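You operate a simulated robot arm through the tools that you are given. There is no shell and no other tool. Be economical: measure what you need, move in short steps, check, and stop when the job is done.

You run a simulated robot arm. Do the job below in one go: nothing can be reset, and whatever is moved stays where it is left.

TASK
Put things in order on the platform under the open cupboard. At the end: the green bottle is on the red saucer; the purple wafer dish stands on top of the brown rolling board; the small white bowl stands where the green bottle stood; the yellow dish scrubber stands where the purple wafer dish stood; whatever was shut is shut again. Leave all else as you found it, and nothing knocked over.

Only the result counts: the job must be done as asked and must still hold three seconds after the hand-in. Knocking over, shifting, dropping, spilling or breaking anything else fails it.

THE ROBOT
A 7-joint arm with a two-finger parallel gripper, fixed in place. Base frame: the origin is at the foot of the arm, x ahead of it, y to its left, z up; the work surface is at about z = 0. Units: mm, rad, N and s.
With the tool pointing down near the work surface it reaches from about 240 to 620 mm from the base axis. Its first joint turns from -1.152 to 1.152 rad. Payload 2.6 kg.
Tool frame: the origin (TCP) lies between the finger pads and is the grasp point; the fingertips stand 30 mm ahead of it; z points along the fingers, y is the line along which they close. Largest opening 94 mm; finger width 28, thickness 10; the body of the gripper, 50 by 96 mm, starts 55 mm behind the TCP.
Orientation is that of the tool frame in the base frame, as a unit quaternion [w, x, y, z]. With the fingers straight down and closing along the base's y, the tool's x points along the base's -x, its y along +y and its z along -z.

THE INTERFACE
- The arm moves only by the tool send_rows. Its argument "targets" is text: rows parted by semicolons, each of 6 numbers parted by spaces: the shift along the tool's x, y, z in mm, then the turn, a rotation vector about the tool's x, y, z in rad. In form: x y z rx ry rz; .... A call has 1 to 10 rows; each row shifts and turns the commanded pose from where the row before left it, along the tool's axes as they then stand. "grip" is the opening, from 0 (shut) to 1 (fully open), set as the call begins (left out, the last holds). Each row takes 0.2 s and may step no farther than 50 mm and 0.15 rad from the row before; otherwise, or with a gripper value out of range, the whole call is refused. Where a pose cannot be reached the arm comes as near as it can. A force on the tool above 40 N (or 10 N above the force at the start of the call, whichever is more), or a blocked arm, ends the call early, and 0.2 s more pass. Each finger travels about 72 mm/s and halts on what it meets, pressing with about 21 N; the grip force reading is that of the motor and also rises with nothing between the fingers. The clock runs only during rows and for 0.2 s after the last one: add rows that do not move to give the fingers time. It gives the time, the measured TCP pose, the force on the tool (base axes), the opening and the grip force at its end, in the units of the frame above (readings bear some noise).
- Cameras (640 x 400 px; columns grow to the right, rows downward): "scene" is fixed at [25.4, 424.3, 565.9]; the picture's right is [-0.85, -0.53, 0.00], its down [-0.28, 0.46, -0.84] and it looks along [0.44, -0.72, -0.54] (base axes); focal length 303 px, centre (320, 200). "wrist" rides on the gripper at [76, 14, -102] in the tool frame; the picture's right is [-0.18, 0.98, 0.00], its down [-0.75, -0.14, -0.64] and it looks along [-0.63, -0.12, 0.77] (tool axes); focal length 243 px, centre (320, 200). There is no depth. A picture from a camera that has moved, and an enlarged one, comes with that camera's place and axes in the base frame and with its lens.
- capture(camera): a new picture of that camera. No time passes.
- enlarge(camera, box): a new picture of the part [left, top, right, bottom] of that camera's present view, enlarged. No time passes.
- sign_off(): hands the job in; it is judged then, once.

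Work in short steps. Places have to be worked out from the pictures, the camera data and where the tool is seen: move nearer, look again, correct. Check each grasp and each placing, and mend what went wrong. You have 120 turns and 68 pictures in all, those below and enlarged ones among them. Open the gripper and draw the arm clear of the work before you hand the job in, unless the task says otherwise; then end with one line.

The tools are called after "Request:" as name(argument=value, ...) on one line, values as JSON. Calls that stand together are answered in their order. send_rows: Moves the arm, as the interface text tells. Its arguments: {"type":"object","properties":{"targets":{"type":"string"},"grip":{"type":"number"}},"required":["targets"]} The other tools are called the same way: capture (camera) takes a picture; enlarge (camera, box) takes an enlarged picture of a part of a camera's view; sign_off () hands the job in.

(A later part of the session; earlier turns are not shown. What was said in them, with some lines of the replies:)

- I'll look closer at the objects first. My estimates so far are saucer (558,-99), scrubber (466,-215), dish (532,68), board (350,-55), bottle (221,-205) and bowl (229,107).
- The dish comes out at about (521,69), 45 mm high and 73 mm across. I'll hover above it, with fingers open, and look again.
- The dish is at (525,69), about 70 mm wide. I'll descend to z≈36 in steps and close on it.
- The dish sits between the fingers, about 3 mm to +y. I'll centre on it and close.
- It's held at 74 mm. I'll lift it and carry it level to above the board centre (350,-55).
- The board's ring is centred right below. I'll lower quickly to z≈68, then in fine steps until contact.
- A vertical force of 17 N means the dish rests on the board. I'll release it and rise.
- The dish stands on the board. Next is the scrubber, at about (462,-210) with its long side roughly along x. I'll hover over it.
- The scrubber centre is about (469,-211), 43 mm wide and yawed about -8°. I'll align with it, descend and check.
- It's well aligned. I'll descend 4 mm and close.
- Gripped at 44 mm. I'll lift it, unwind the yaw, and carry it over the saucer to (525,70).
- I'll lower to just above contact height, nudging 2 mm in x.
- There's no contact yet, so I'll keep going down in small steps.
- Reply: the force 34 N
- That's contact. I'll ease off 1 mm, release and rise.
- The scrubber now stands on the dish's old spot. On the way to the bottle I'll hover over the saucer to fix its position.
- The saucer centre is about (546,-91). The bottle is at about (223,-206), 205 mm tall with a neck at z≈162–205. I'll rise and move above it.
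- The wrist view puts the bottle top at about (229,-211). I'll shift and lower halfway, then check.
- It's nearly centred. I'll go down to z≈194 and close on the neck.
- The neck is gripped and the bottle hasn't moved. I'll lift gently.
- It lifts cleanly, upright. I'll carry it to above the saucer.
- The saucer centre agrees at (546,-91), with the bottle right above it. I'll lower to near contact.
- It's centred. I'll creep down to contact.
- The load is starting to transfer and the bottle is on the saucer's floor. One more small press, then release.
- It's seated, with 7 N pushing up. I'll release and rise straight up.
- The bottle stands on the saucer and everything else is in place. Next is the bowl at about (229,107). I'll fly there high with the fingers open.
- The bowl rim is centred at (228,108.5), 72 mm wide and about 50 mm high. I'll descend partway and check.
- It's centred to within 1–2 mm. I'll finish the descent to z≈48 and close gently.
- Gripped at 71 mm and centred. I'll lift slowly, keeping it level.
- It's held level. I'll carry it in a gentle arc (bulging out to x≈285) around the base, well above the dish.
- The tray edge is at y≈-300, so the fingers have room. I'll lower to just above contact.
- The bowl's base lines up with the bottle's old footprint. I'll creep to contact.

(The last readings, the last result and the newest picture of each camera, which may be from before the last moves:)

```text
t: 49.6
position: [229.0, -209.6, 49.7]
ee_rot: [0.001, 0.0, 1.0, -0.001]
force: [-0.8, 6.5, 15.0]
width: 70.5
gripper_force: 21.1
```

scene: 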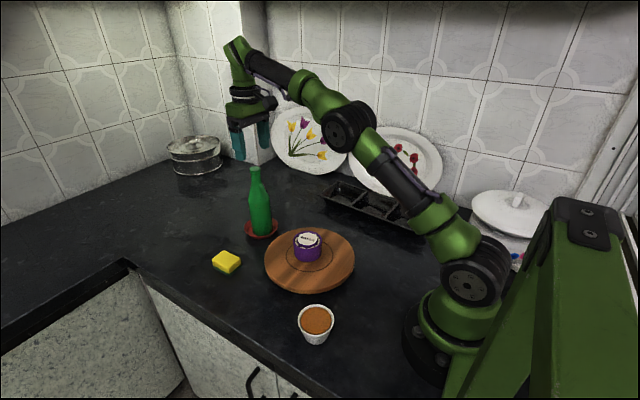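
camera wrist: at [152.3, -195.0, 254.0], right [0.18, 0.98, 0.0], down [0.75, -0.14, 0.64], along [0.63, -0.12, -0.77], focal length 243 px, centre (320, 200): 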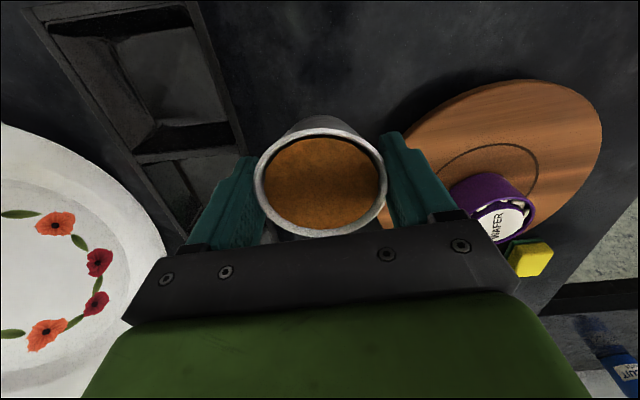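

The bowl is firmly down, with 15 N of contact. I'll open and rise slowly.

Request:
send_rows(targets="0 0 -0.5 0 0 0;0 0 0 0 0 0;0 0 0 0 0 0;0 0 -10 0 0 0;0 0 -25 0 0 0;0 0 -40 0 0 0;0 0 -45 0 0 0;0 0 -45 0 0 0;0 0 0 0 0 0", grip=0.92)

Request:
capture(camera="scene")

Request:
enlarge(camera="scene", box=[280, 170, 472, 290])

Request:
capture(camera="wrist")

```text
t: 51.6
position: [228.6, -208.6, 213.6]
ee_rot: [0.001, 0.0, 1.0, 0.0]
force: [0.2, -0.7, 0.2]
width: 86.6
gripper_force: 0.1
```

```text
23 pictures are left
```

scene: 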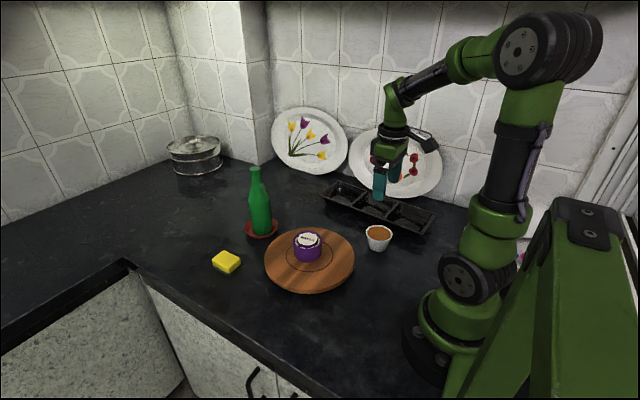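

```text
3.33 times, centred on (376, 230) of scene
camera zoom: at [25.4, 424.3, 565.9], right [-0.85, -0.53, 0.0], down [-0.28, 0.46, -0.84], along [0.44, -0.72, -0.54], focal length 1009 px, centre (133, 100)
```

zoom: 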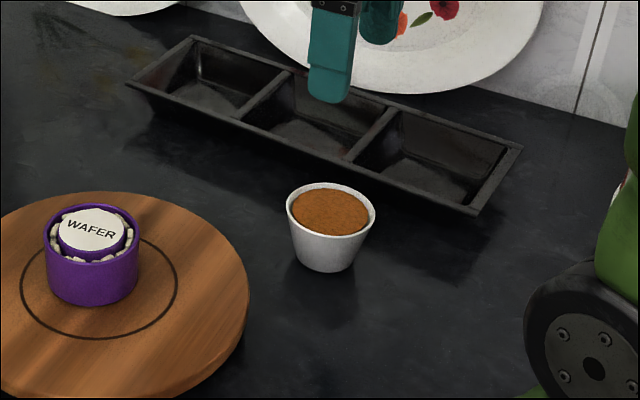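

```text
21 pictures are left
camera wrist: at [151.8, -195.6, 317.4], right [0.18, 0.98, 0.0], down [0.75, -0.14, 0.64], along [0.63, -0.12, -0.77], focal length 243 px, centre (320, 200)
```

wrist: 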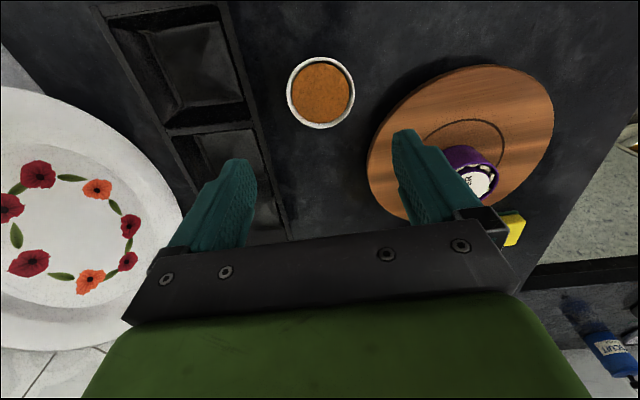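

All five items are placed. I'll raise the arm back to near its start pose with the gripper open, and take a last look.

Request:
send_rows(targets="0 0 -40 0 0 0;0 0 -40 0 0 0;0 0 -37 0 0 0;-17 38 0 0 0 0;-17 38 0 0 0 0;-17 38 0 0 0 0;-17 38 0 0 0 0;-17 38 0 0 0 0;-17 38 0 0 0 0;0 0 0 0 0 0", grip=1)

Request:
capture(camera="scene")

Request:
enlarge(camera="scene", box=[200, 150, 408, 280])

```text
t: 53.8
position: [332.0, 19.2, 332.0]
ee_rot: [0.0, 0.001, 1.0, 0.001]
force: [0.3, -0.9, 0.2]
width: 94.1
gripper_force: 0.0
```

```text
20 pictures are left
```

scene: 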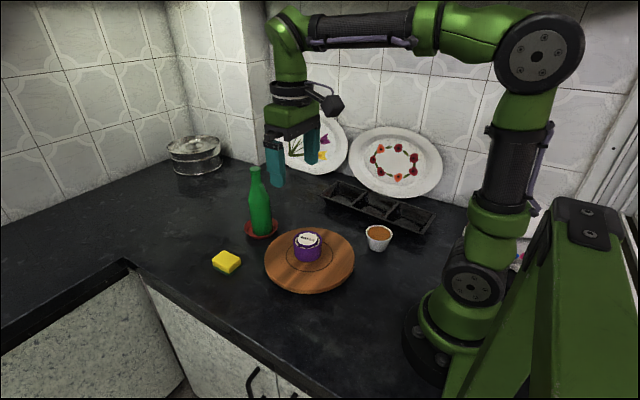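

```text
3.08 times, centred on (304, 215) of scene
camera zoom: at [25.4, 424.3, 565.9], right [-0.85, -0.53, 0.0], down [-0.28, 0.46, -0.84], along [0.44, -0.72, -0.54], focal length 931 px, centre (369, 154)
```

zoom: 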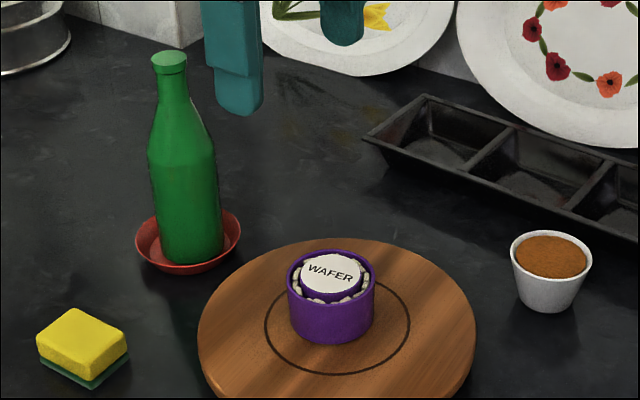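

The last pictures show every item in place and upright, nothing else moved, and the arm clear with the gripper open. I'm handing in.

Request:
sign_off()

```text
The job is handed in.
```

The job is handed in: the green bottle is on the red saucer, the wafer dish is on the rolling board, the white bowl is where the bottle stood, and the scrubber is where the dish stood; I opened nothing, so there was nothing to shut.
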